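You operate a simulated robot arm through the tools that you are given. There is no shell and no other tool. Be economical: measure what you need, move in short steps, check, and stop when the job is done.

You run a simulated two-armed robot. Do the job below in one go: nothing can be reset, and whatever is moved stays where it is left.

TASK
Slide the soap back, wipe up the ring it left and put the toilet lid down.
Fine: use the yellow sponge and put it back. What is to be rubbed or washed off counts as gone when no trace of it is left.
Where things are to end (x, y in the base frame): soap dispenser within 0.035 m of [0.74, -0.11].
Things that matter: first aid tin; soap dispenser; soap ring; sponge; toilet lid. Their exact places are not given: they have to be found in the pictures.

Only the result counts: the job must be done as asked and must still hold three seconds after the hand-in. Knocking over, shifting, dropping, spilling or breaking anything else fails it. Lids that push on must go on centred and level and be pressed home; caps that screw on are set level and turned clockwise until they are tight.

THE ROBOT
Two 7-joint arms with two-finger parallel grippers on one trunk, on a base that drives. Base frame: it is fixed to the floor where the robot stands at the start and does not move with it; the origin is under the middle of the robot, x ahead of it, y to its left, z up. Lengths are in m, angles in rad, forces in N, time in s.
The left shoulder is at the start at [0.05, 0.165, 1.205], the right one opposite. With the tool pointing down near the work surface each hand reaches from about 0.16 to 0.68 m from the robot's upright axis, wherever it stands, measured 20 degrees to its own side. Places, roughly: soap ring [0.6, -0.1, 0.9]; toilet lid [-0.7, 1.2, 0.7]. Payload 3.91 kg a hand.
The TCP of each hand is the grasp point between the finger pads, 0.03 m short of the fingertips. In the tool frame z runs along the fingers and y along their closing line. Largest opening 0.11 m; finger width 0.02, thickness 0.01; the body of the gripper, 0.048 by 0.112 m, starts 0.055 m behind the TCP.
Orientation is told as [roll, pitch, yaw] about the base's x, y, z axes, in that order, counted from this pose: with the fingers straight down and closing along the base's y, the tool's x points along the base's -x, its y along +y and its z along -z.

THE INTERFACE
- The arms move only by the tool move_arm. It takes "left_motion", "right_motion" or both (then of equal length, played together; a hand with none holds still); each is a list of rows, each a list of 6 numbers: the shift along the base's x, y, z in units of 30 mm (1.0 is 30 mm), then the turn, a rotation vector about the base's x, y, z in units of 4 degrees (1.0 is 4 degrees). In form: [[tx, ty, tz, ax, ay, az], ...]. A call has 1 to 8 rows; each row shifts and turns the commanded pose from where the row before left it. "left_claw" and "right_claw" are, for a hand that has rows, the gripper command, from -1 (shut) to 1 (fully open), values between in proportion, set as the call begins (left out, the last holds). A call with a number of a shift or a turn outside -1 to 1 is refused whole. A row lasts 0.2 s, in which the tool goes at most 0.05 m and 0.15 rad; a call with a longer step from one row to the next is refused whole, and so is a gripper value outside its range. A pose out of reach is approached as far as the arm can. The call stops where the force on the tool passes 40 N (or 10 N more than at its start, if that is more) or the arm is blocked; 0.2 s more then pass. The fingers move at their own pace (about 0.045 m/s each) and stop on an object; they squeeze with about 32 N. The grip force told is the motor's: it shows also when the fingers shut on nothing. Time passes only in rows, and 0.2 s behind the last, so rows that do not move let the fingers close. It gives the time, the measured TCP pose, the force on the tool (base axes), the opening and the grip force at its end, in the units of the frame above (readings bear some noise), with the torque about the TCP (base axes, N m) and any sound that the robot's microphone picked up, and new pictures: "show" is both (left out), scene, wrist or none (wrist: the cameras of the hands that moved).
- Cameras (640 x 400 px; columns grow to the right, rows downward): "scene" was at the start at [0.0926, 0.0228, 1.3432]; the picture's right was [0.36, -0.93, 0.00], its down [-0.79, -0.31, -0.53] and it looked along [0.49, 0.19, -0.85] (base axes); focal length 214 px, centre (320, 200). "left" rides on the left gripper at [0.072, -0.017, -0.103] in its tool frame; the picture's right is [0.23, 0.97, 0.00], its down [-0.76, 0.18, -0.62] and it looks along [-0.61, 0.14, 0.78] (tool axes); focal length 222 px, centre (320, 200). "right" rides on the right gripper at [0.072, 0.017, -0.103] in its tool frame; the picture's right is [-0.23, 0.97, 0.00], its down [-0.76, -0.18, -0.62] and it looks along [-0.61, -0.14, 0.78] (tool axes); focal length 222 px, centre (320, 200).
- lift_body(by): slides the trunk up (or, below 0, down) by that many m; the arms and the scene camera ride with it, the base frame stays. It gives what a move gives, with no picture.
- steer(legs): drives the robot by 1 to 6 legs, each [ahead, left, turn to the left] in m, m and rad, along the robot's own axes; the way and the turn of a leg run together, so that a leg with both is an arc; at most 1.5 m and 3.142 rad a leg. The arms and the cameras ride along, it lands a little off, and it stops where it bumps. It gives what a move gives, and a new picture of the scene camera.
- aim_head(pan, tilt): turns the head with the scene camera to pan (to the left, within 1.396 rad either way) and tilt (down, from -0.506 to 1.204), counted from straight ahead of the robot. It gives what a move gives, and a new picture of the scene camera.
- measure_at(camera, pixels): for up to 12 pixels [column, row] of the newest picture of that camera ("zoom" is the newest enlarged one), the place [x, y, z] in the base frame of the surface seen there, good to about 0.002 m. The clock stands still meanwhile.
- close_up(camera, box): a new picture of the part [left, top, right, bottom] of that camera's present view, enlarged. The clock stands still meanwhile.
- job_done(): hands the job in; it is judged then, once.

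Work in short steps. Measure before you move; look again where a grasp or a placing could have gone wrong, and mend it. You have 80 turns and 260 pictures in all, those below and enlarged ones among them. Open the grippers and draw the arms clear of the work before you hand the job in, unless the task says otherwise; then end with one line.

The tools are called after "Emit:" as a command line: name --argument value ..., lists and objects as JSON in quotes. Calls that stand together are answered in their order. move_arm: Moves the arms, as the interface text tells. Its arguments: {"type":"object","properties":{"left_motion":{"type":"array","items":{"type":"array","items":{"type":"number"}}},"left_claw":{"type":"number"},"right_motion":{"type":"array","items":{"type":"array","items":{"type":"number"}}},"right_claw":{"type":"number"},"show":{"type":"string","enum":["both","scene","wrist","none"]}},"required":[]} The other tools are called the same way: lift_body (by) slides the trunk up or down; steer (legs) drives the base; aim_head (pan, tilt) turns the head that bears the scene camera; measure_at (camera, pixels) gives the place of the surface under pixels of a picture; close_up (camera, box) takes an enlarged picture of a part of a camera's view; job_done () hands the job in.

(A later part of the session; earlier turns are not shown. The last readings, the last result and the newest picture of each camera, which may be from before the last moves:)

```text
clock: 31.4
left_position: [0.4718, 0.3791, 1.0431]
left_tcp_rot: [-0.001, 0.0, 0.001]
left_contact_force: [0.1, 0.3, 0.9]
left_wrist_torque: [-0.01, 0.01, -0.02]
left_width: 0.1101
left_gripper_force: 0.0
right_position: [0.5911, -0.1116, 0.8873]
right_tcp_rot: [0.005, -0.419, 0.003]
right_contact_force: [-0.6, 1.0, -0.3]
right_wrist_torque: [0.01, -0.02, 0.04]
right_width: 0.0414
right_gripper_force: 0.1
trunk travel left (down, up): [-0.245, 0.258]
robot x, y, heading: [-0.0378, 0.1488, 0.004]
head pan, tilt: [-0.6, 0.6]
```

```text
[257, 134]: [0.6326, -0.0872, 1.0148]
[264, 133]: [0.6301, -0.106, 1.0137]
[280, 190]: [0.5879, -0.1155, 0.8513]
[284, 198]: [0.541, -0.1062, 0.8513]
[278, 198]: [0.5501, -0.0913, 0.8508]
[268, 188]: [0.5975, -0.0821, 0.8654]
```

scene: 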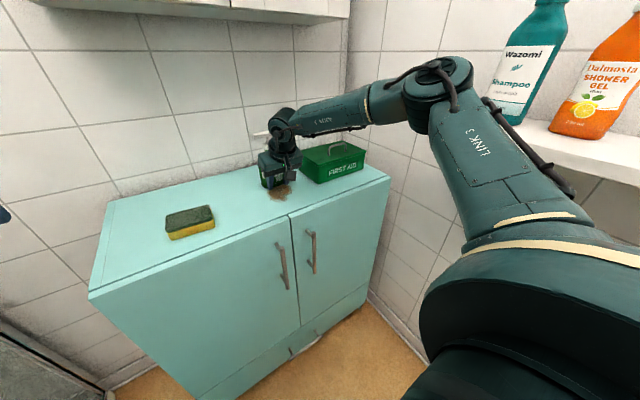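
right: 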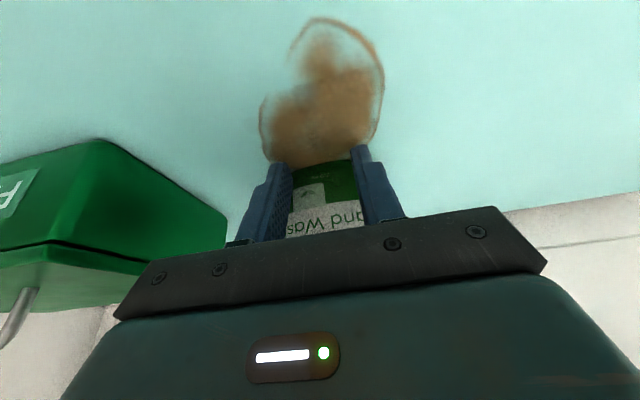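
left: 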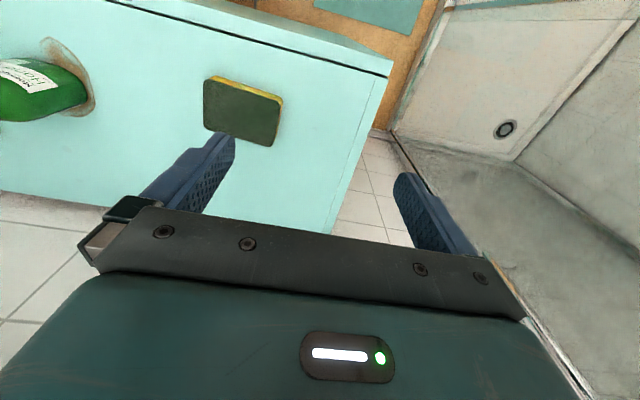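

Bottle front is at 0.614 (centre ≈0.645), so 0.095 m remain. I drive on in small legs.

Emit:
steer --legs '[[0.03, 0, 0], [0.03, 0, 0], [0.033, 0, 0]]'

Emit:
move_arm --right_motion '[[0, 0, 0, 0, 0, 0]]' --show "wrist"

```text
clock: 33.1
left_position: [0.5665, 0.3801, 1.0427]
left_tcp_rot: [0.0, 0.002, 0.003]
left_contact_force: [-0.1, 0.0, -1.0]
left_wrist_torque: [0.0, 0.02, -0.01]
left_width: 0.1099
left_gripper_force: 0.1
right_position: [0.6845, -0.1125, 0.8882]
right_tcp_rot: [0.004, -0.417, -0.001]
right_contact_force: [0.5, -0.3, 0.7]
right_wrist_torque: [0.01, -0.01, -0.03]
right_width: 0.0411
right_gripper_force: 0.0
trunk travel left (down, up): [-0.245, 0.258]
robot x, y, heading: [0.0563, 0.152, 0.004]
head pan, tilt: [-0.6, 0.6]
```

scene: 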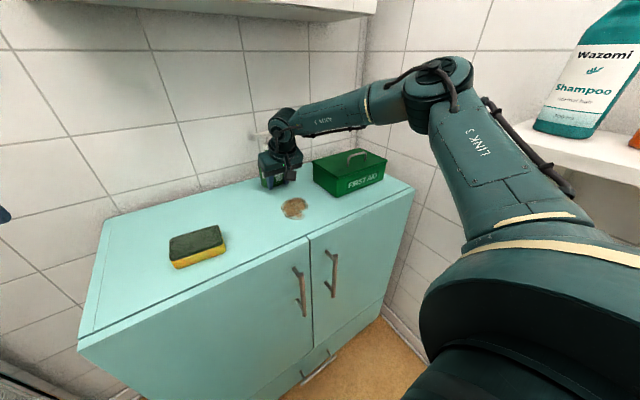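

```text
clock: 33.5
left_position: [0.5655, 0.3799, 1.0432]
left_tcp_rot: [0.0, 0.0, 0.002]
left_contact_force: [0.3, 0.6, 0.5]
left_wrist_torque: [0.02, 0.03, 0.04]
left_width: 0.1098
left_gripper_force: 0.0
right_position: [0.6843, -0.1126, 0.8885]
right_tcp_rot: [0.003, -0.42, 0.003]
right_contact_force: [-0.3, -0.5, -0.3]
right_wrist_torque: [0.02, -0.02, 0.02]
right_width: 0.0412
right_gripper_force: 0.1
trunk travel left (down, up): [-0.245, 0.258]
robot x, y, heading: [0.0537, 0.1507, 0.006]
head pan, tilt: [-0.6, 0.6]
```

right: 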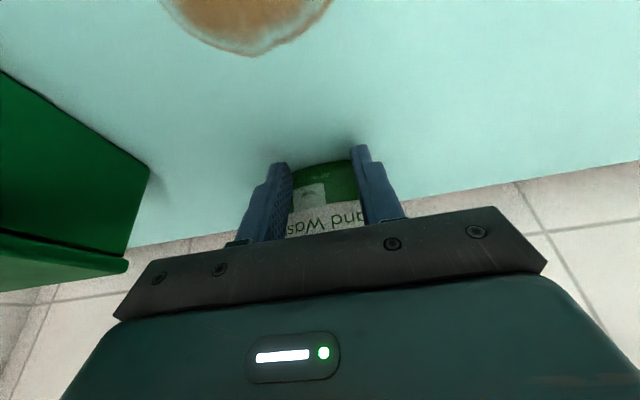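

The soap's front should now be at ~0.708 (centre ≈0.739). I draw the right hand back and up, then measure soap, ring and sponge.

Emit:
move_arm --right_motion '[[-0.8, 0, 0, 0, 0, 0], [-0.9, 0, 0.3, 0, 0, 0], [-0.9, 0, 0.8, 0, 0, 0], [-0.6, 0, 1, 0, 1, 0], [-0.4, 0, 1, 0, 1, 0], [0, 0, 1, 0, 1, 0], [0, 0, 0.5, 0, 1, 0], [0, 0, 0, 0, 1, 0]]' --show "wrist"

Emit:
aim_head --pan -0.15 --tilt 0.9

```text
clock: 35.3
left_position: [0.5661, 0.3803, 1.0433]
left_tcp_rot: [-0.001, -0.001, 0.003]
left_contact_force: [-0.2, -0.5, -0.7]
left_wrist_torque: [0.0, -0.02, 0.01]
left_width: 0.1101
left_gripper_force: 0.1
right_position: [0.577, -0.1126, 1.0265]
right_tcp_rot: [0.005, -0.069, 0.002]
right_contact_force: [-0.7, 0.9, -0.4]
right_wrist_torque: [-0.02, -0.06, -0.02]
right_width: 0.0413
right_gripper_force: 0.0
trunk travel left (down, up): [-0.245, 0.258]
robot x, y, heading: [0.0567, 0.1501, 0.001]
head pan, tilt: [-0.6, 0.6]
```

right: 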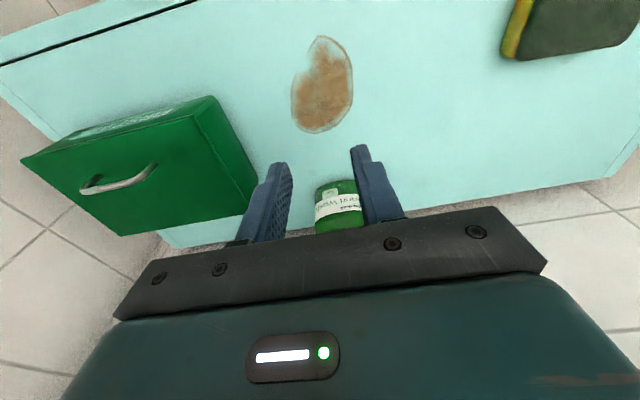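

```text
clock: 36.2
left_position: [0.5658, 0.3801, 1.0427]
left_tcp_rot: [-0.001, 0.0, 0.004]
left_contact_force: [0.1, 1.3, -0.3]
left_wrist_torque: [-0.01, -0.02, 0.01]
left_width: 0.1099
left_gripper_force: 0.1
right_position: [0.5773, -0.1115, 1.0263]
right_tcp_rot: [0.002, -0.069, 0.001]
right_contact_force: [0.8, -0.4, -0.3]
right_wrist_torque: [0.01, 0.03, -0.01]
right_width: 0.0413
right_gripper_force: 0.0
trunk travel left (down, up): [-0.245, 0.258]
robot x, y, heading: [0.0534, 0.1453, 0.006]
head pan, tilt: [-0.15, 0.901]
```

scene: 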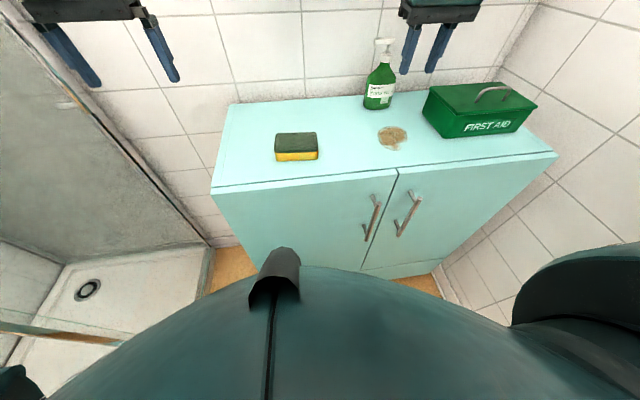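

Good view. I measure the soap, ring extent, and sponge corners.

Emit:
measure_at --camera "scene" --pixels '[[380, 100], [367, 105], [391, 105], [385, 58], [392, 127], [378, 135], [406, 135], [392, 149], [423, 102], [440, 136]]'

Emit:
close_up --camera "scene" --box '[255, 110, 431, 220]'

Emit:
measure_at --camera "scene" --pixels '[[278, 134], [315, 133], [276, 151], [317, 150], [297, 142], [276, 160], [317, 158]]'

```text
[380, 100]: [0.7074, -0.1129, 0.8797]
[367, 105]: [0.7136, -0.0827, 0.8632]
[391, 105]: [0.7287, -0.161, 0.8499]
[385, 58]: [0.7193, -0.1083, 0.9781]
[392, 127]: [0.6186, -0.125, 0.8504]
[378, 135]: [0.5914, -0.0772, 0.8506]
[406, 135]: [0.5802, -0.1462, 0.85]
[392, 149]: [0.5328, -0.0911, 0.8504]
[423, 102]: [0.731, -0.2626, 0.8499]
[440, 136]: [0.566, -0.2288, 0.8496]
```

```text
3.64 times, centred on (343, 165) of scene
```

zoom: 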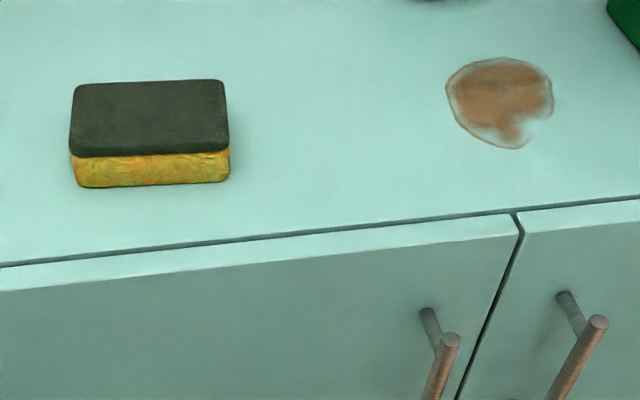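

```text
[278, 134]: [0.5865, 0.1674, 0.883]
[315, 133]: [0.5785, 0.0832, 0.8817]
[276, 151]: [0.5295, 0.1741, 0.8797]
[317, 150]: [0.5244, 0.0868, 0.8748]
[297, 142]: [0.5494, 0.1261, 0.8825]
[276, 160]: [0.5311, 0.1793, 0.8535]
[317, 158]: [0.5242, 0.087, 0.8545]
```

The soap sits at ≈(0.738, -0.113), well in tolerance. The sponge is ≈0.06×0.088 m, centred at (0.555, 0.128), top z 0.882. I open the right hand and move above it, closing along y.

Emit:
move_arm --right_motion '[[-0.09, 1, 0, 0, 0.99, 0], [-0.09, 1, 0, 0, 0, 0], [-0.09, 1, 0, 0, 0, 0], [-0.09, 1, 0, 0, 0, 0], [-0.09, 1, 0, 0, 0, 0], [-0.09, 1, 0, 0, 0, 0], [-0.09, 1, 0, 0, 0, 0], [-0.09, 1, 0, 0, 0, 0]]' --right_claw 1

```text
clock: 38.0
left_position: [0.5656, 0.3797, 1.0442]
left_tcp_rot: [0.001, 0.0, 0.003]
left_contact_force: [0.2, -0.4, 0.0]
left_wrist_torque: [0.0, 0.01, 0.02]
left_width: 0.1098
left_gripper_force: 0.1
right_position: [0.5719, -0.0421, 1.0258]
right_tcp_rot: [0.006, -0.002, 0.001]
right_contact_force: [-0.8, -0.4, 0.1]
right_wrist_torque: [0.02, -0.02, 0.04]
right_width: 0.1099
right_gripper_force: 0.0
right hand out of reach, approached as far as the arm can: row 3, 4, 5, 6, 7, 8
trunk travel left (down, up): [-0.245, 0.258]
robot x, y, heading: [0.0533, 0.1504, 0.001]
head pan, tilt: [-0.15, 0.901]
```

scene: 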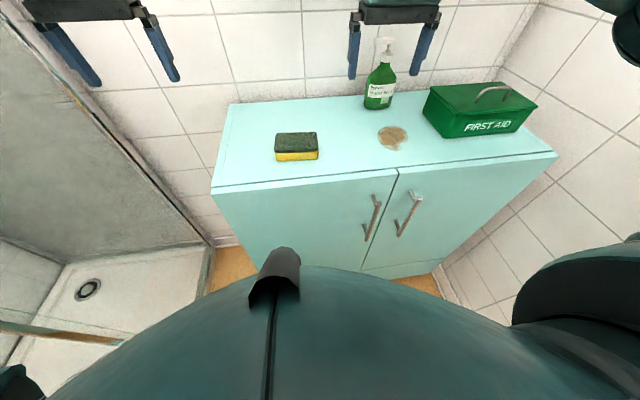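
right: 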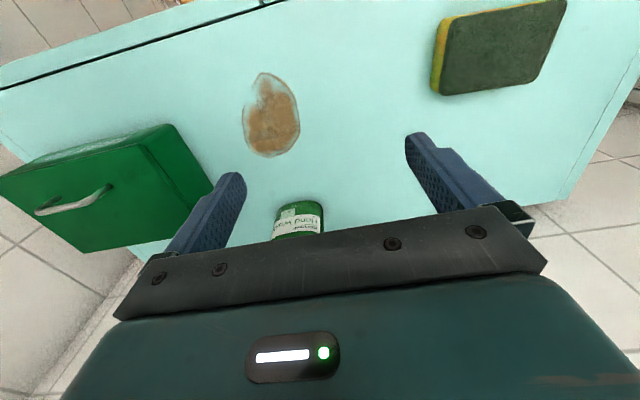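

The right arm can't come further inward at this heading (limit near 0.19 m right of centre). I'll reposition the base: shift back-right a bit and turn left so the sponge lies to the right side.

Emit:
steer --legs '[[-0.03, -0.05, 0.28], [-0.03, -0.05, 0.27]]'

```text
clock: 40.3
left_position: [0.3399, 0.5024, 1.043]
left_tcp_rot: [0.0, 0.001, 0.553]
left_contact_force: [0.5, 0.0, 0.0]
left_wrist_torque: [0.0, 0.0, -0.02]
left_width: 0.1101
left_gripper_force: 0.1
right_position: [0.5676, 0.1453, 1.026]
right_tcp_rot: [0.004, -0.002, 0.554]
right_contact_force: [0.0, 0.1, 0.9]
right_wrist_torque: [0.0, -0.03, 0.0]
right_width: 0.1099
right_gripper_force: 0.1
trunk travel left (down, up): [-0.245, 0.258]
robot x, y, heading: [0.029, 0.0405, 0.551]
head pan, tilt: [-0.15, 0.901]
```

scene: 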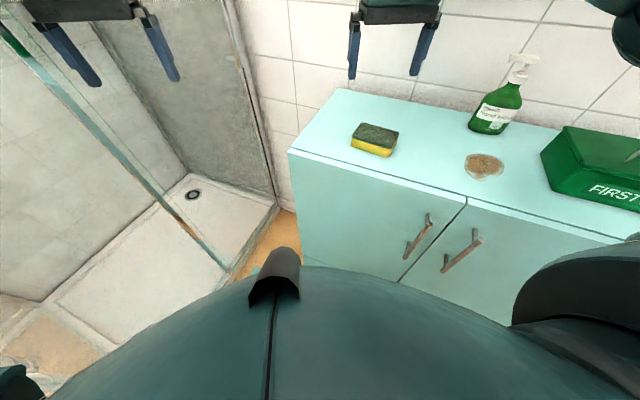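

The hand is nearly above the sponge with yaw 0.55. I rotate the hand back by about -36° to align with the sponge and shift to its centre.

Emit:
move_arm --right_motion '[[-0.06, -0.08, 0, 0, 0, -1], [-0.06, -0.08, 0, 0, 0, -1], [-0.06, -0.08, 0, 0, 0, -1], [-0.06, -0.08, 0, 0, 0, -1], [-0.06, -0.08, 0, 0, 0, -1], [-0.06, -0.08, 0, 0, 0, -1], [-0.06, -0.08, 0, 0, 0, -1], [0, 0, 0, 0, 0, -1]]' --show "wrist"

```text
clock: 42.1
left_position: [0.3391, 0.5031, 1.0428]
left_tcp_rot: [-0.002, 0.001, 0.554]
left_contact_force: [-0.2, 0.6, -0.9]
left_wrist_torque: [-0.01, 0.01, 0.0]
left_width: 0.1101
left_gripper_force: 0.0
right_position: [0.5526, 0.1292, 1.0268]
right_tcp_rot: [0.006, -0.003, -0.007]
right_contact_force: [-0.4, 1.3, 0.1]
right_wrist_torque: [-0.01, 0.02, 0.0]
right_width: 0.1099
right_gripper_force: 0.0
trunk travel left (down, up): [-0.245, 0.258]
robot x, y, heading: [0.026, 0.0406, 0.558]
head pan, tilt: [-0.15, 0.901]
```

right: 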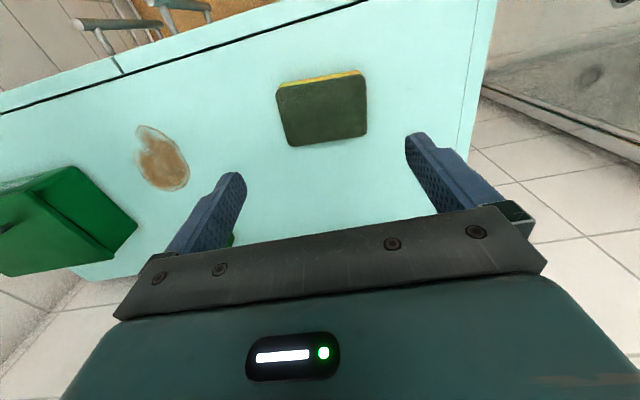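

The alignment works. I measure the sponge corners from this view before descending.

Emit:
measure_at --camera "right" --pixels '[[280, 92], [362, 78], [364, 132], [292, 142], [322, 110]]'

```text
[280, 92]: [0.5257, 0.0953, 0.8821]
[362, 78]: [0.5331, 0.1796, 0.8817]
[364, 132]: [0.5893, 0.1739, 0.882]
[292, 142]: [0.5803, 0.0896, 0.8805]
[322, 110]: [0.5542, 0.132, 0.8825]
```

Sponge centre (0.557, 0.1345), long axis about -5° from y. I add -4° yaw, centre and descend to z≈0.892.

Emit:
move_arm --right_motion '[[0.1, 0.1, -0.3, 0, 0, -1], [0.05, 0.07, -0.8, 0, 0, -0.2], [0, 0, -0.8, 0, 0, 0], [0, 0, -0.9, 0, 0, 0], [0, 0, -0.8, 0, 0, 0], [0, 0, -0.5, 0, 0, 0], [0, 0, -0.4, 0, 0, 0]]'

```text
clock: 43.7
left_position: [0.3405, 0.5028, 1.0436]
left_tcp_rot: [0.002, 0.0, 0.552]
left_contact_force: [0.8, 0.9, 0.5]
left_wrist_torque: [0.01, -0.02, -0.01]
left_width: 0.1102
left_gripper_force: 0.0
right_position: [0.5573, 0.133, 0.891]
right_tcp_rot: [0.004, -0.002, -0.089]
right_contact_force: [0.5, 0.7, -0.6]
right_wrist_torque: [-0.04, -0.03, 0.02]
right_width: 0.11
right_gripper_force: 0.1
trunk travel left (down, up): [-0.245, 0.258]
robot x, y, heading: [0.0245, 0.0426, 0.547]
head pan, tilt: [-0.15, 0.901]
```

scene: 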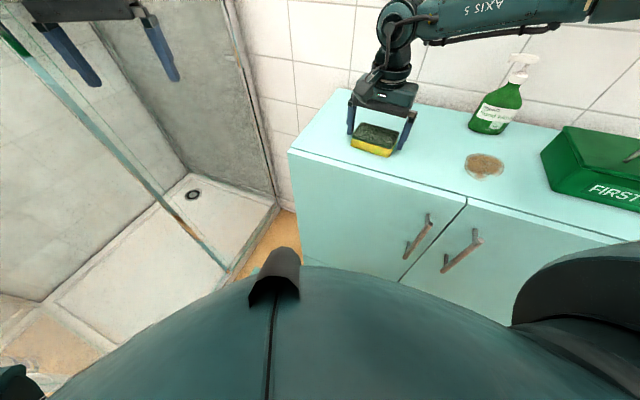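
right: 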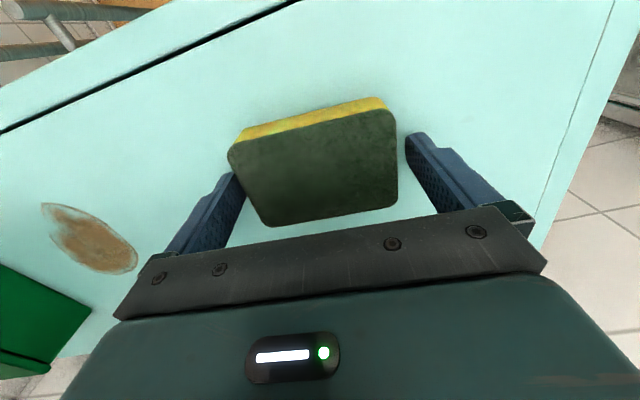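

The sponge lies between the fingertips. I close the gripper (the opening takes about 0.3 s per side) and check.

Emit:
move_arm --right_motion '[[0, 0, 0, 0, 0, 0], [0, 0, 0, 0, 0, 0], [0, 0, 0, 0, 0, 0], [0, 0, 0, 0, 0, 0], [0, 0, 0, 0, 0, 0]]' --right_claw -1 --show "wrist"

```text
clock: 44.9
left_position: [0.3392, 0.5031, 1.0435]
left_tcp_rot: [-0.002, 0.001, 0.553]
left_contact_force: [0.8, 0.0, 0.2]
left_wrist_torque: [0.02, -0.01, -0.01]
left_width: 0.1102
left_gripper_force: 0.0
right_position: [0.558, 0.1329, 0.8911]
right_tcp_rot: [0.007, 0.0, -0.088]
right_contact_force: [-0.4, -0.2, -0.2]
right_wrist_torque: [-0.03, 0.03, 0.01]
right_width: 0.0929
right_gripper_force: 32.0
trunk travel left (down, up): [-0.245, 0.258]
robot x, y, heading: [0.0243, 0.0425, 0.554]
head pan, tilt: [-0.15, 0.901]
```

right: 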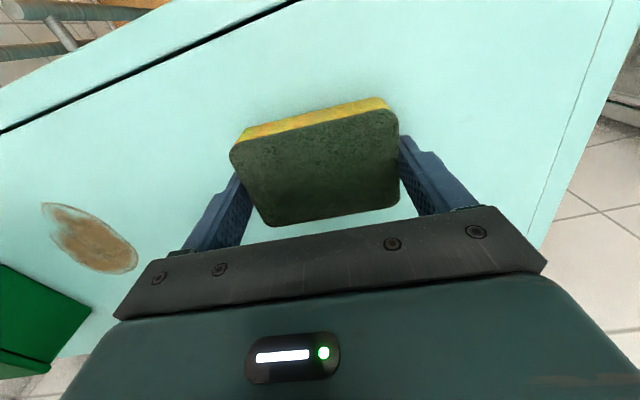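

Gripped (opening 0.093, 32 N). I lift and carry it toward the ring.

Emit:
move_arm --right_motion '[[0, 0, 0.8, 0, 0, 0], [0, 0, 0.8, 0, 0, 0], [0, -1, 0, 0, 0, 0], [0, -1, 0, 0, 0, 0], [0, -1, 0, 0, 0, 0], [0, -1, 0, 0, 0, 0], [0, -1, 0, 0, 0, 0], [0.1, -1, 0, 0, 0, 0]]'

```text
clock: 46.7
left_position: [0.3394, 0.502, 1.0438]
left_tcp_rot: [-0.001, 0.0, 0.553]
left_contact_force: [-0.2, 0.0, 0.8]
left_wrist_torque: [0.0, 0.05, 0.01]
left_width: 0.11
left_gripper_force: 0.1
right_position: [0.5623, -0.046, 0.9397]
right_tcp_rot: [0.007, -0.001, -0.089]
right_contact_force: [0.9, 0.1, -0.4]
right_wrist_torque: [0.01, -0.01, -0.01]
right_width: 0.0926
right_gripper_force: 31.9
trunk travel left (down, up): [-0.245, 0.258]
robot x, y, heading: [0.0258, 0.039, 0.552]
head pan, tilt: [-0.15, 0.901]
```

scene: 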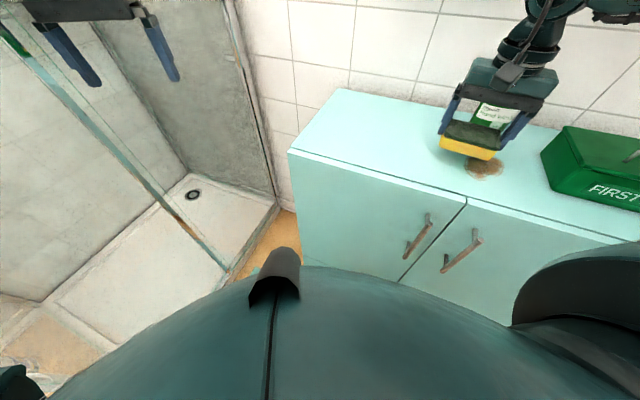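
right: 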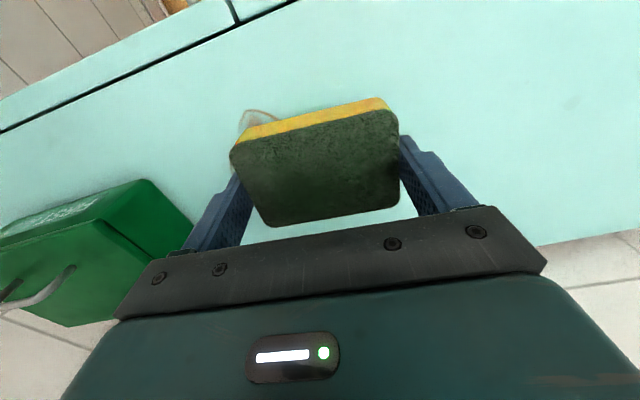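

Reach is fine. I move over the ring's centre (0.575, -0.108) and lower to contact.

Emit:
move_arm --right_motion '[[0.2, -1, 0, 0, 0, 0], [0.2, -1, 0, 0, 0, 0], [0, -0.07, -0.7, 0, 0, 0], [0, 0, -0.6, 0, 0, 0], [0, 0, -0.3, 0, 0, 0], [0, 0, -0.1, 0, 0, 0]]' --show "none"

```text
clock: 48.1
left_position: [0.3381, 0.5034, 1.045]
left_tcp_rot: [-0.001, -0.002, 0.555]
left_contact_force: [-0.3, -0.2, -0.1]
left_wrist_torque: [-0.03, 0.0, 0.01]
left_width: 0.1101
left_gripper_force: 0.0
right_position: [0.5729, -0.107, 0.8896]
right_tcp_rot: [0.005, -0.008, -0.088]
right_contact_force: [1.0, -1.1, 18.0]
right_wrist_torque: [-0.43, 0.35, 0.0]
right_width: 0.0928
right_gripper_force: 32.0
trunk travel left (down, up): [-0.245, 0.258]
robot x, y, heading: [0.0266, 0.0419, 0.551]
head pan, tilt: [-0.15, 0.901]
```

Contact force 18 N. Now wiping strokes along x across the ring.

Emit:
move_arm --right_motion '[[-0.7, 0, 0, 0, 0, 0], [-0.7, 0, 0, 0, 0, 0], [0.7, 0, 0, 0, 0, 0], [0.7, 0, 0, 0, 0, 0], [0.7, 0, 0, 0, 0, 0], [0.8, 0, 0, 0, 0, 0], [-0.8, -0.4, 0, 0, 0, 0], [-0.7, 0, 0, 0, 0, 0]]' --show "none"

Emit:
move_arm --right_motion '[[-0.7, 0, 0, 0, 0, 0], [-0.7, 0, 0, 0, 0, 0], [0.7, 0.4, 0, 0, 0, 0], [0.7, 0.4, 0, 0, 0, 0], [0.7, 0, 0, 0, 0, 0], [0.8, 0, 0, 0, 0, 0], [-0.8, 0, 0, 0, 0, 0], [-0.7, 0, 0, 0, 0, 0]]' --show "both"

```text
clock: 49.9
left_position: [0.3407, 0.5034, 1.0437]
left_tcp_rot: [-0.001, 0.001, 0.553]
left_contact_force: [-0.3, -0.7, -0.9]
left_wrist_torque: [-0.01, 0.01, 0.01]
left_width: 0.1102
left_gripper_force: 0.1
right_position: [0.5758, -0.1201, 0.8895]
right_tcp_rot: [0.005, -0.008, -0.091]
right_contact_force: [11.8, -1.0, 16.3]
right_wrist_torque: [-0.11, -0.23, 0.11]
right_width: 0.0929
right_gripper_force: 32.3
trunk travel left (down, up): [-0.245, 0.258]
robot x, y, heading: [0.0245, 0.0395, 0.556]
head pan, tilt: [-0.15, 0.901]
```

```text
clock: 51.7
left_position: [0.3393, 0.5035, 1.0426]
left_tcp_rot: [0.001, -0.001, 0.552]
left_contact_force: [0.0, -0.1, -0.8]
left_wrist_torque: [0.05, 0.01, 0.03]
left_width: 0.1098
left_gripper_force: 0.1
right_position: [0.5731, -0.0958, 0.8879]
right_tcp_rot: [0.007, -0.005, -0.09]
right_contact_force: [6.9, 1.5, 11.1]
right_wrist_torque: [-0.42, -0.09, 0.27]
right_width: 0.0926
right_gripper_force: 31.9
trunk travel left (down, up): [-0.245, 0.258]
robot x, y, heading: [0.0242, 0.0407, 0.552]
head pan, tilt: [-0.15, 0.901]
```

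scene: 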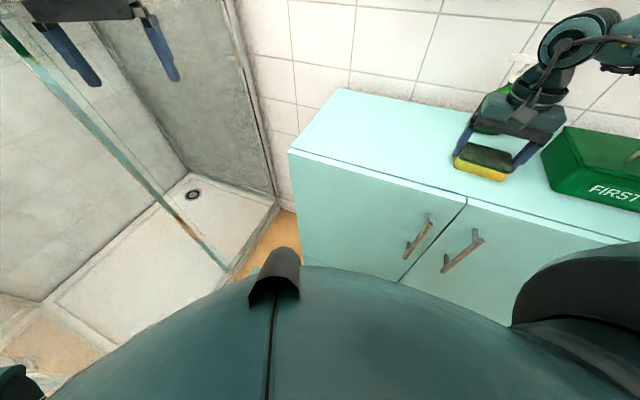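
right: 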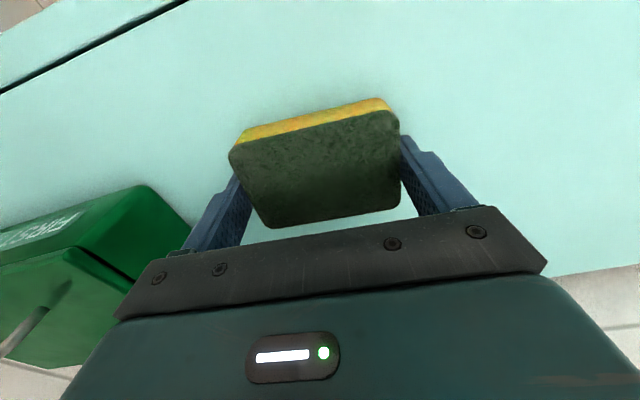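

Now I lift, shift toward the sponge's original place, and inspect the ring area.

Emit:
move_arm --right_motion '[[0, 0.2, 0.8, 0, 0, 0], [-0.1, 1, 0.8, 0, 0, 0], [-0.1, 1, 0, 0, 0, 0], [-0.1, 1, 0, 0, 0, 0], [-0.1, 1, 0, 0, 0, 0], [-0.1, 1, 0, 0, 0, 0]]' --show "wrist"

Emit:
close_up --camera "scene" --box '[400, 100, 560, 200]'

```text
clock: 53.1
left_position: [0.3402, 0.5036, 1.043]
left_tcp_rot: [0.0, 0.0, 0.552]
left_contact_force: [0.9, -0.2, -0.1]
left_wrist_torque: [-0.03, 0.0, 0.01]
left_width: 0.11
left_gripper_force: 0.0
right_position: [0.5573, 0.0625, 0.9355]
right_tcp_rot: [0.006, -0.001, -0.092]
right_contact_force: [-0.3, 0.1, 0.0]
right_wrist_torque: [-0.01, 0.01, 0.03]
right_width: 0.0928
right_gripper_force: 32.0
trunk travel left (down, up): [-0.245, 0.258]
robot x, y, heading: [0.0222, 0.0404, 0.55]
head pan, tilt: [-0.15, 0.901]
```

right: 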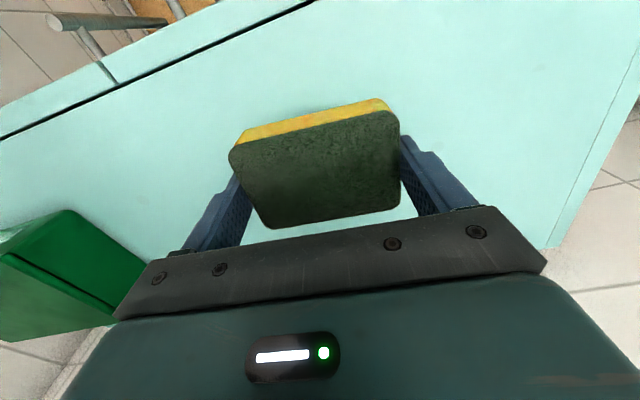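

```text
4.00 times, centred on (480, 150) of scene
```

zoom: 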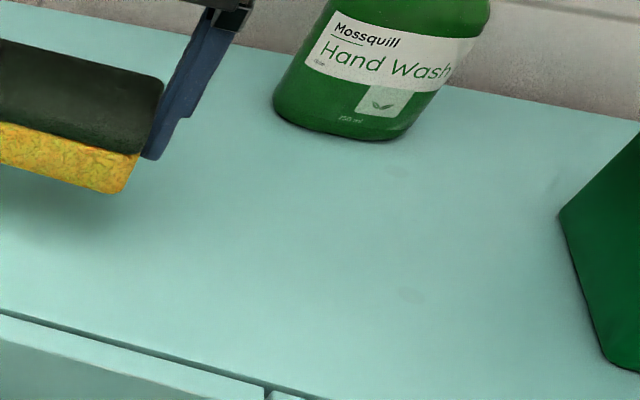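

The ring looks gone; there's a very faint spot at zoom (410,295). I check where it lies and enlarge it.

Emit:
measure_at --camera "zoom" --pixels '[[410, 295], [555, 190]]'

Emit:
close_up --camera "scene" --box '[456, 140, 536, 190]'

```text
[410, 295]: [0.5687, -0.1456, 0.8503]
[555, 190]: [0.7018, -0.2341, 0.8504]
```

```text
8.00 times, centred on (496, 165) of scene
```

zoom: 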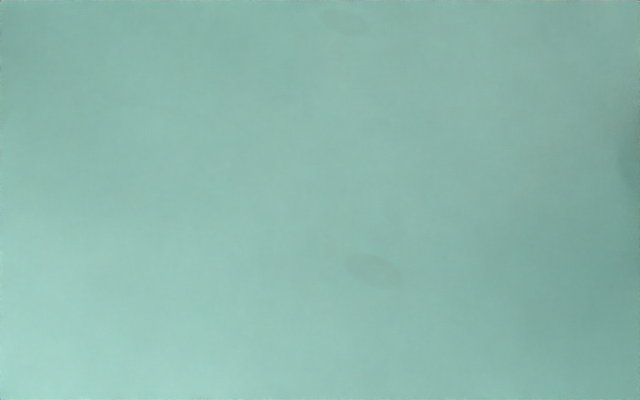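

The spots resemble the counter's texture, but a second pass is cheap. I go back and wipe the whole area again, a bit wider.

Emit:
move_arm --right_motion '[[0, -1, 0, 0, 0, 0], [0, -1, 0, 0, 0, 0], [0, -1, 0, 0, 0, 0], [0, -1, 0, 0, 0, 0], [0, -1, 0, 0, 0, 0], [0, -1, -0.3, 0, 0, 0], [0, -0.27, -0.8, 0, 0, 0], [0, 0, -0.53, 0, 0, 0]]' --show "none"

Emit:
move_arm --right_motion '[[-0.5, 0, 0, 0, 0, 0], [-0.6, 0, 0, 0, 0, 0], [0.8, 0, 0, 0, 0, 0], [0.8, 0, 0, 0, 0, 0], [0.8, 0, 0, 0, 0, 0], [0.8, 0, 0, 0, 0, 0], [0, 0.5, 0, 0, 0, 0], [-0.8, 0, 0, 0, 0, 0]]' --show "none"

Emit:
move_arm --right_motion '[[-0.8, 0, 0, 0, 0, 0], [-0.8, 0, 0, 0, 0, 0], [-0.7, 0, 0, 0, 0, 0], [0.7, 0.6, 0, 0, 0, 0], [0.8, 0.4, 0, 0, 0, 0], [0.8, 0, 0, 0, 0, 0], [0.5, 0, 0, 0, 0, 0], [-0.8, 0, 0, 0, 0, 0]]' --show "none"

```text
clock: 54.9
left_position: [0.3387, 0.5026, 1.0442]
left_tcp_rot: [0.001, -0.001, 0.553]
left_contact_force: [0.2, 1.1, -0.6]
left_wrist_torque: [0.0, 0.01, 0.01]
left_width: 0.1101
left_gripper_force: 0.0
right_position: [0.5586, -0.1278, 0.8897]
right_tcp_rot: [0.005, -0.004, -0.089]
right_contact_force: [0.9, -1.2, 8.8]
right_wrist_torque: [-0.24, 0.15, 0.0]
right_width: 0.0924
right_gripper_force: 32.5
trunk travel left (down, up): [-0.245, 0.258]
robot x, y, heading: [0.0254, 0.0366, 0.553]
head pan, tilt: [-0.15, 0.901]
```

```text
clock: 56.7
left_position: [0.3406, 0.5025, 1.0446]
left_tcp_rot: [0.001, -0.001, 0.553]
left_contact_force: [-0.8, 0.2, -0.4]
left_wrist_torque: [-0.02, 0.03, 0.01]
left_width: 0.1103
left_gripper_force: 0.0
right_position: [0.598, -0.1133, 0.8882]
right_tcp_rot: [0.009, -0.002, -0.09]
right_contact_force: [2.6, 1.2, 8.6]
right_wrist_torque: [-0.25, -0.1, 0.1]
right_width: 0.0927
right_gripper_force: 32.3
trunk travel left (down, up): [-0.245, 0.258]
robot x, y, heading: [0.0232, 0.04, 0.553]
head pan, tilt: [-0.15, 0.901]
```

```text
clock: 58.5
left_position: [0.3386, 0.502, 1.0435]
left_tcp_rot: [0.001, 0.001, 0.554]
left_contact_force: [0.5, -0.3, -0.1]
left_wrist_torque: [0.01, 0.04, -0.01]
left_width: 0.11
left_gripper_force: 0.1
right_position: [0.5906, -0.0837, 0.8873]
right_tcp_rot: [0.006, -0.009, -0.089]
right_contact_force: [10.6, -1.2, 14.9]
right_wrist_torque: [-0.18, -0.05, 0.17]
right_width: 0.0926
right_gripper_force: 31.8
trunk travel left (down, up): [-0.245, 0.258]
robot x, y, heading: [0.0268, 0.0421, 0.549]
head pan, tilt: [-0.15, 0.901]
```

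Wiping done; I lift and carry the sponge back above its original place (0.558, 0.133).

Emit:
move_arm --right_motion '[[0, 0.22, 0.9, 0, 0, 0], [-0.16, 1, 0.6, 0, 0, 0], [-0.16, 1, 0, 0, 0, 0], [-0.16, 1, 0, 0, 0, 0], [-0.16, 1, 0, 0, 0, 0], [-0.16, 1, 0, 0, 0, 0], [-0.16, 1, 0, 0, 0, 0], [-0.13, 1, 0, 0, 0, 0]]' --show "none"

Emit:
close_up --camera "scene" --box '[400, 100, 560, 200]'

```text
clock: 60.3
left_position: [0.3403, 0.5035, 1.0436]
left_tcp_rot: [0.001, 0.001, 0.554]
left_contact_force: [-0.3, -0.4, 0.5]
left_wrist_torque: [0.03, 0.01, -0.03]
left_width: 0.1097
left_gripper_force: 0.0
right_position: [0.5573, 0.1325, 0.9316]
right_tcp_rot: [0.005, -0.001, -0.089]
right_contact_force: [0.2, -0.4, 0.2]
right_wrist_torque: [0.01, 0.0, -0.02]
right_width: 0.0926
right_gripper_force: 32.0
trunk travel left (down, up): [-0.245, 0.258]
robot x, y, heading: [0.0265, 0.0398, 0.554]
head pan, tilt: [-0.15, 0.901]
```

```text
4.00 times, centred on (480, 150) of scene
```

zoom: 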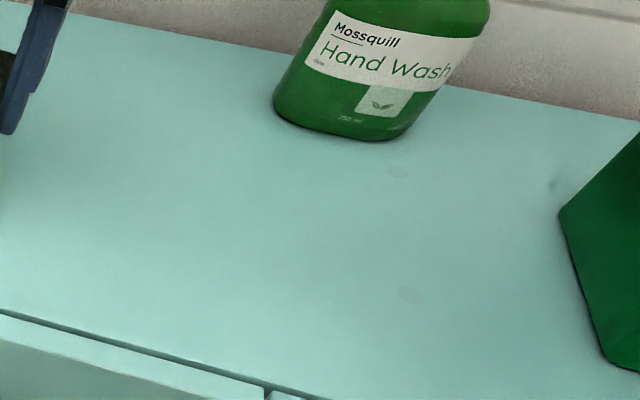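

The faint spots are unchanged, so they are counter texture and the ring is gone. I lower the sponge, and release.

Emit:
move_arm --right_motion '[[0, 0, -0.6, 0, 0, 0], [0, 0, -0.5, 0, 0, 0], [0, 0, -0.25, 0, 0, 0]]' --show "none"

Emit:
move_arm --right_motion '[[0, 0, 0, 0, 0, 0], [0, 0, 0, 0, 0, 0], [0, 0, 0, 0, 0, 0], [0, 0, 0.5, 0, 0, 0], [0, 0, 1, 0, 0, 0], [0, 0, 1, 0, 0, 0], [0, 0, 1, 0, 0, 0], [0, 0, 1, 0, 0, 0]]' --right_claw 1

```text
clock: 61.1
left_position: [0.3406, 0.5034, 1.043]
left_tcp_rot: [-0.001, 0.0, 0.554]
left_contact_force: [-0.2, -0.4, 0.1]
left_wrist_torque: [0.02, 0.0, 0.0]
left_width: 0.1101
left_gripper_force: 0.1
right_position: [0.5561, 0.1331, 0.8926]
right_tcp_rot: [0.005, -0.003, -0.09]
right_contact_force: [0.7, 0.0, -0.5]
right_wrist_torque: [-0.01, -0.02, -0.01]
right_width: 0.0928
right_gripper_force: 31.9
trunk travel left (down, up): [-0.245, 0.258]
robot x, y, heading: [0.0229, 0.0391, 0.557]
head pan, tilt: [-0.15, 0.901]
```

```text
clock: 62.9
left_position: [0.3399, 0.5017, 1.0433]
left_tcp_rot: [0.0, 0.0, 0.553]
left_contact_force: [0.0, -0.7, 0.0]
left_wrist_torque: [-0.03, -0.02, 0.02]
left_width: 0.1099
left_gripper_force: 0.0
right_position: [0.5568, 0.1324, 1.0277]
right_tcp_rot: [0.006, 0.001, -0.09]
right_contact_force: [0.4, -0.2, -0.1]
right_wrist_torque: [0.02, 0.02, -0.02]
right_width: 0.11
right_gripper_force: 0.1
trunk travel left (down, up): [-0.245, 0.258]
robot x, y, heading: [0.0222, 0.0412, 0.552]
head pan, tilt: [-0.15, 0.901]
```

scene: 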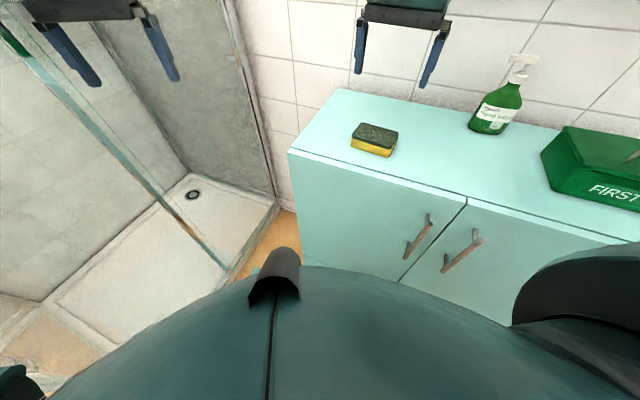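
right: 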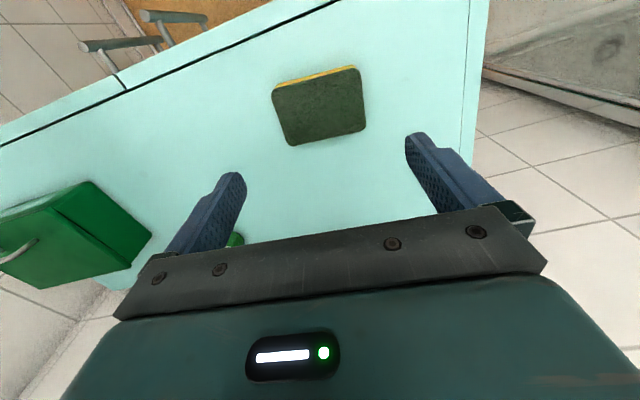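

The sponge is back. Now the toilet: I turn the head left to view the path and lid.

Emit:
aim_head --pan 1.35 --tilt 0.5

Emit:
measure_at --camera "scene" --pixels '[[100, 100], [200, 100], [300, 100], [320, 200], [100, 250], [200, 250], [320, 330], [50, 350], [450, 200], [500, 300], [200, 180], [50, 180]]'

```text
clock: 64.5
left_position: [0.34, 0.5036, 1.0425]
left_tcp_rot: [-0.001, 0.0, 0.553]
left_contact_force: [0.4, 1.0, 0.5]
left_wrist_torque: [-0.02, -0.02, -0.02]
left_width: 0.1101
left_gripper_force: 0.1
right_position: [0.5565, 0.1324, 1.0251]
right_tcp_rot: [0.005, -0.002, -0.088]
right_contact_force: [-0.1, -0.7, 0.5]
right_wrist_torque: [0.01, 0.03, -0.02]
right_width: 0.11
right_gripper_force: 0.1
trunk travel left (down, up): [-0.245, 0.258]
robot x, y, heading: [0.0283, 0.0403, 0.553]
head pan, tilt: [1.349, 0.499]
```

scene: 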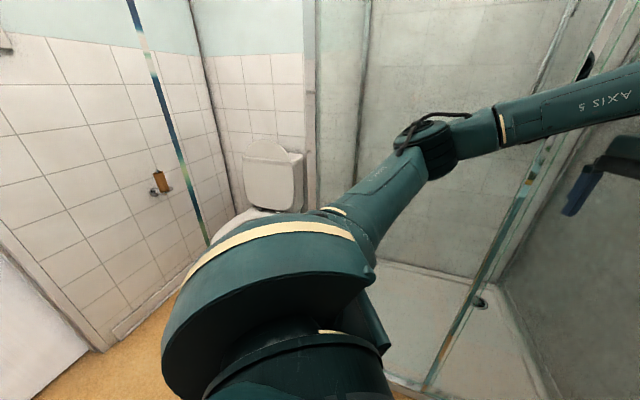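

```text
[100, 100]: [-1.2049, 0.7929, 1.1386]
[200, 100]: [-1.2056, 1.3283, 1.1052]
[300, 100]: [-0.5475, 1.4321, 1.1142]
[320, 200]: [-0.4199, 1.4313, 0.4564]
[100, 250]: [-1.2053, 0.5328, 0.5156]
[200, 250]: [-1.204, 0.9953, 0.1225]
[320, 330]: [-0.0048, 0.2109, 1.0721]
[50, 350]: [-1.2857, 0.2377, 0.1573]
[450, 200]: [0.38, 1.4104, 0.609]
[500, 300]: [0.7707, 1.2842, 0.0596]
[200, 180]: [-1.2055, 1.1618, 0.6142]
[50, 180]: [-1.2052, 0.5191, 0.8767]
```

A vertical strip (165,90)–(200,200) may be a glass edge nearby. I measure it and the shower frame.

Emit:
measure_at --camera "scene" --pixels '[[148, 50], [165, 90], [188, 170], [200, 215], [312, 100], [360, 60], [310, 20], [270, 150], [260, 180], [285, 205], [250, 212], [160, 182]]'

Emit:
close_up --camera "scene" --box '[100, 60, 356, 220]'

```text
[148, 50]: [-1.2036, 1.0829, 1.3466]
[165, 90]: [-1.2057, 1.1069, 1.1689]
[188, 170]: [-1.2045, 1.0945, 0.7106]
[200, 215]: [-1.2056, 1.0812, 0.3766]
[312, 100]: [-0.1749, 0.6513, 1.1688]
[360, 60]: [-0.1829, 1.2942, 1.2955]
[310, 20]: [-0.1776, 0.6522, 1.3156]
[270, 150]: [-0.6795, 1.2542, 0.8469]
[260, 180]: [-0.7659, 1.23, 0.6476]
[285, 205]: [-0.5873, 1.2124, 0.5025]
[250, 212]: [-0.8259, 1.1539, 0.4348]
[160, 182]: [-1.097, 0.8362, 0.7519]
```

```text
2.50 times, centred on (228, 140) of scene
```

zoom: 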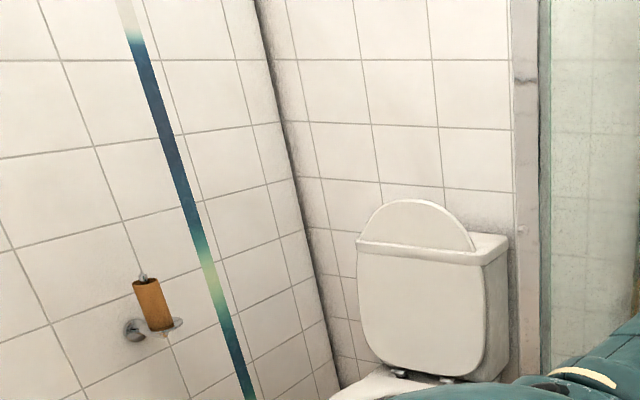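

The strip is just wall decoration. The shower corner is at (-0.18, 0.65), toilet between x≈-0.95 and -0.5 with the lid leaning near y≈1.23. I first back straight off in world -x by 0.5 m.

Emit:
steer --legs '[[-0.17, 0.105, 0], [-0.256, 0.158, 0]]'

```text
clock: 67.7
left_position: [-0.169, 0.5016, 1.0429]
left_tcp_rot: [0.0, 0.0, 0.565]
left_contact_force: [-0.2, -0.1, -0.2]
left_wrist_torque: [0.0, -0.02, 0.03]
left_width: 0.1101
left_gripper_force: 0.0
right_position: [0.0505, 0.1324, 1.0268]
right_tcp_rot: [0.004, 0.0, -0.081]
right_contact_force: [-0.1, 0.3, 0.4]
right_wrist_torque: [-0.01, -0.01, 0.01]
right_width: 0.1101
right_gripper_force: 0.0
trunk travel left (down, up): [-0.245, 0.258]
robot x, y, heading: [-0.4802, 0.0343, 0.561]
head pan, tilt: [1.349, 0.499]
```

scene: 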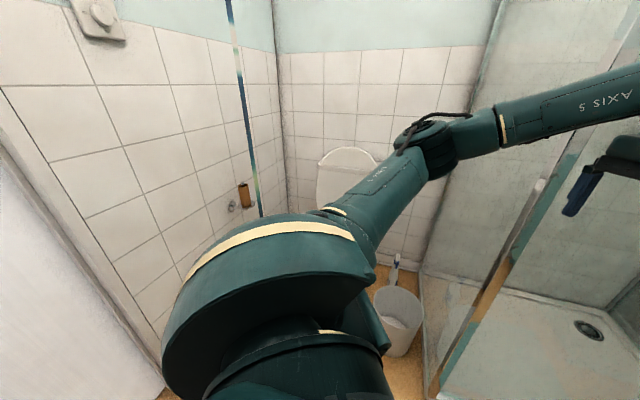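

There is a bin with a brush near (395,310) to note. I move a bit more to -x, then turn left by ~1.0 rad to face the toilet.

Emit:
steer --legs '[[-0.1, 0.064, 0], [0, 0, 1.01]]'

Emit:
aim_head --pan 0 --tilt 0.6

```text
clock: 71.5
left_position: [-0.8238, 0.55, 1.0448]
left_tcp_rot: [0.0, -0.001, 1.563]
left_contact_force: [-0.4, -0.5, 0.0]
left_wrist_torque: [0.01, 0.01, 0.02]
left_width: 0.1098
left_gripper_force: 0.1
right_position: [-0.395, 0.5371, 1.0268]
right_tcp_rot: [0.007, -0.002, 0.922]
right_contact_force: [-0.2, -0.1, -1.9]
right_wrist_torque: [0.03, -0.01, -0.01]
right_width: 0.11
right_gripper_force: 0.1
trunk travel left (down, up): [-0.245, 0.258]
robot x, y, heading: [-0.5977, 0.0366, 1.563]
head pan, tilt: [1.349, 0.499]
```

scene: 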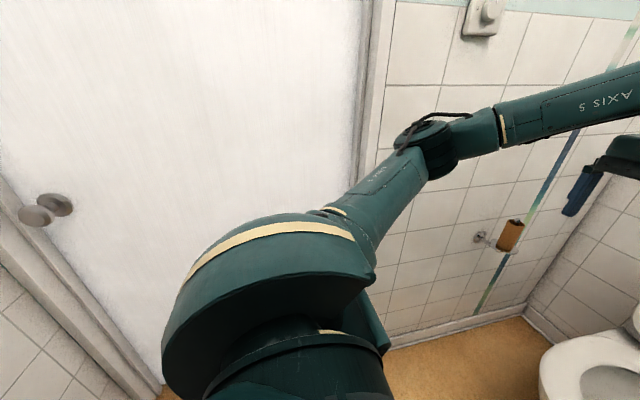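

```text
clock: 73.0
left_position: [-0.8239, 0.5488, 1.044]
left_tcp_rot: [0.0, 0.0, 1.563]
left_contact_force: [0.5, 1.1, 0.3]
left_wrist_torque: [0.0, -0.01, -0.03]
left_width: 0.1098
left_gripper_force: 0.1
right_position: [-0.3954, 0.536, 1.0265]
right_tcp_rot: [0.006, -0.002, 0.922]
right_contact_force: [0.8, 0.8, 0.7]
right_wrist_torque: [0.0, -0.01, -0.01]
right_width: 0.1103
right_gripper_force: 0.1
trunk travel left (down, up): [-0.245, 0.258]
robot x, y, heading: [-0.6004, 0.0379, 1.563]
head pan, tilt: [0.0, 0.6]
```

scene: 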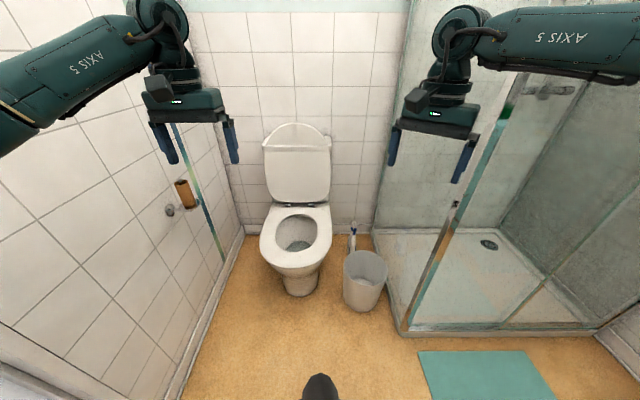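

Great view of the toilet. I enlarge and measure the lid, seat, bin.

Emit:
close_up --camera "scene" --box '[220, 100, 412, 220]'

Emit:
measure_at --camera "scene" --pixels '[[295, 123], [264, 143], [330, 143], [297, 146], [297, 175], [267, 185], [326, 185], [297, 200], [264, 155], [297, 255], [262, 240], [348, 260]]'

```text
3.33 times, centred on (316, 160) of scene
```

zoom: 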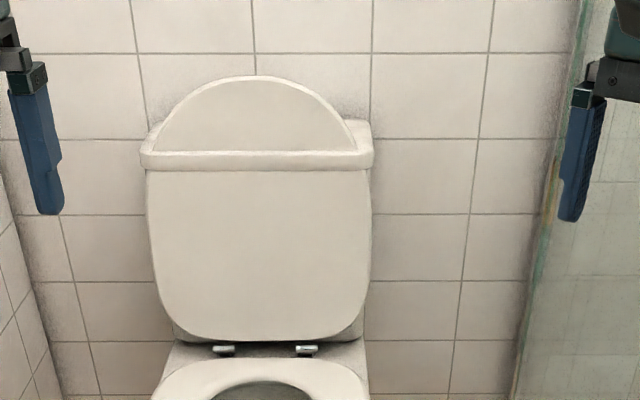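

```text
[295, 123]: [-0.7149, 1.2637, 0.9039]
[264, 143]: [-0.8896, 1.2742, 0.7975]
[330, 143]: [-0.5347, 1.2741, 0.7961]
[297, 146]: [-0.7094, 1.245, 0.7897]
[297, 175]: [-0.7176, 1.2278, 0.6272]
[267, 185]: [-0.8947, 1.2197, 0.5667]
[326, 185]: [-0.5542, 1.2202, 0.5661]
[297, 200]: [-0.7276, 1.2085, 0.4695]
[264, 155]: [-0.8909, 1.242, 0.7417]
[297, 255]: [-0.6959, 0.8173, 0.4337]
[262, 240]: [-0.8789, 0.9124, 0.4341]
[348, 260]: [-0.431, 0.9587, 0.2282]
```

To understand the band at zoom row ~158 versus the lid plate, I measure a column of points down the lid.

Emit:
measure_at --camera "zoom" --pixels '[[255, 79], [255, 100], [255, 130], [255, 147], [255, 153], [255, 160], [255, 167], [255, 175], [255, 200], [165, 160], [360, 160], [175, 120]]'

Emit:
close_up --camera "scene" --box '[253, 113, 341, 168]'

```text
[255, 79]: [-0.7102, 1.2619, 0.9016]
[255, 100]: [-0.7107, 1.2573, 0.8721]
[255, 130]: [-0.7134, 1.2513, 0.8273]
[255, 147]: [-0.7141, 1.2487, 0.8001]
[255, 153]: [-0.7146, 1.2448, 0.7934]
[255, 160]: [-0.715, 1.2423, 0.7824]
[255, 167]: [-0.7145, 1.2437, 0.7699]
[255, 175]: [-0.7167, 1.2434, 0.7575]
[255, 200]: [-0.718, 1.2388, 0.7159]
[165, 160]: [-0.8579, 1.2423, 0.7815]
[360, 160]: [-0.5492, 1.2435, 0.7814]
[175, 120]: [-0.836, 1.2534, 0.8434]
```

```text
7.27 times, centred on (297, 140) of scene
```

zoom: 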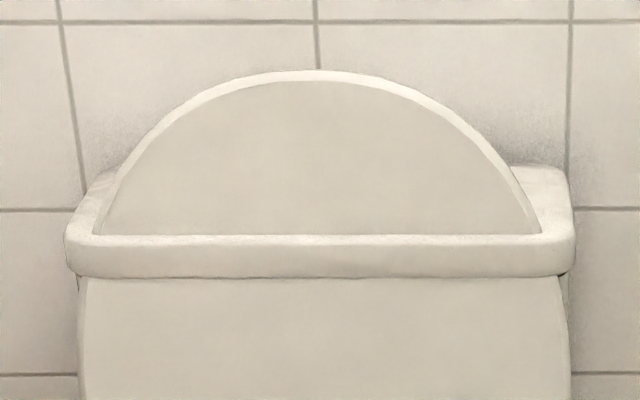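

The lid's free top is the half-round from z≈0.80 to 0.90 at y≈1.25–1.26, center x≈-0.713. I measure the bowl front, foot and bin to see how close I can drive.

Emit:
measure_at --camera "scene" --pixels '[[297, 264], [297, 268], [300, 294], [300, 285], [280, 280], [360, 308], [345, 290], [343, 258], [388, 270], [353, 225], [312, 265], [276, 258]]'

Emit:
measure_at --camera "zoom" --pixels '[[318, 72], [318, 78], [318, 84], [318, 95], [525, 210], [110, 190], [400, 70], [190, 90], [85, 190], [555, 190]]'

```text
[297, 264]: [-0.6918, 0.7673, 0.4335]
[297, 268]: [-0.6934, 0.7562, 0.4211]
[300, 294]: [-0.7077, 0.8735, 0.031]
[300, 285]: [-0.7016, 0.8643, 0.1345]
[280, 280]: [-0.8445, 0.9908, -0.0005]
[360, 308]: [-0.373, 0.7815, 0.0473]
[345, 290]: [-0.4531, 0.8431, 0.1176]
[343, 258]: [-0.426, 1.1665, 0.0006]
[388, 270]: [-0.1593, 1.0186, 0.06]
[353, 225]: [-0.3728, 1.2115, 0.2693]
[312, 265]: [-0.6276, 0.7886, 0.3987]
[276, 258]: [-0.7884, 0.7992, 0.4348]
```

```text
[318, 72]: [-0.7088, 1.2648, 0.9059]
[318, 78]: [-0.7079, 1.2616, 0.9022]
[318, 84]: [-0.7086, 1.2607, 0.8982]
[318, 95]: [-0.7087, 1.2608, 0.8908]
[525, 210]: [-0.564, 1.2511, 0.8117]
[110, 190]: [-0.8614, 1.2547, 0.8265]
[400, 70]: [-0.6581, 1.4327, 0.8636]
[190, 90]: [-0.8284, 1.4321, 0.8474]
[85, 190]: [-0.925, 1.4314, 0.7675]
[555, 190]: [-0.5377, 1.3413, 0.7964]
```

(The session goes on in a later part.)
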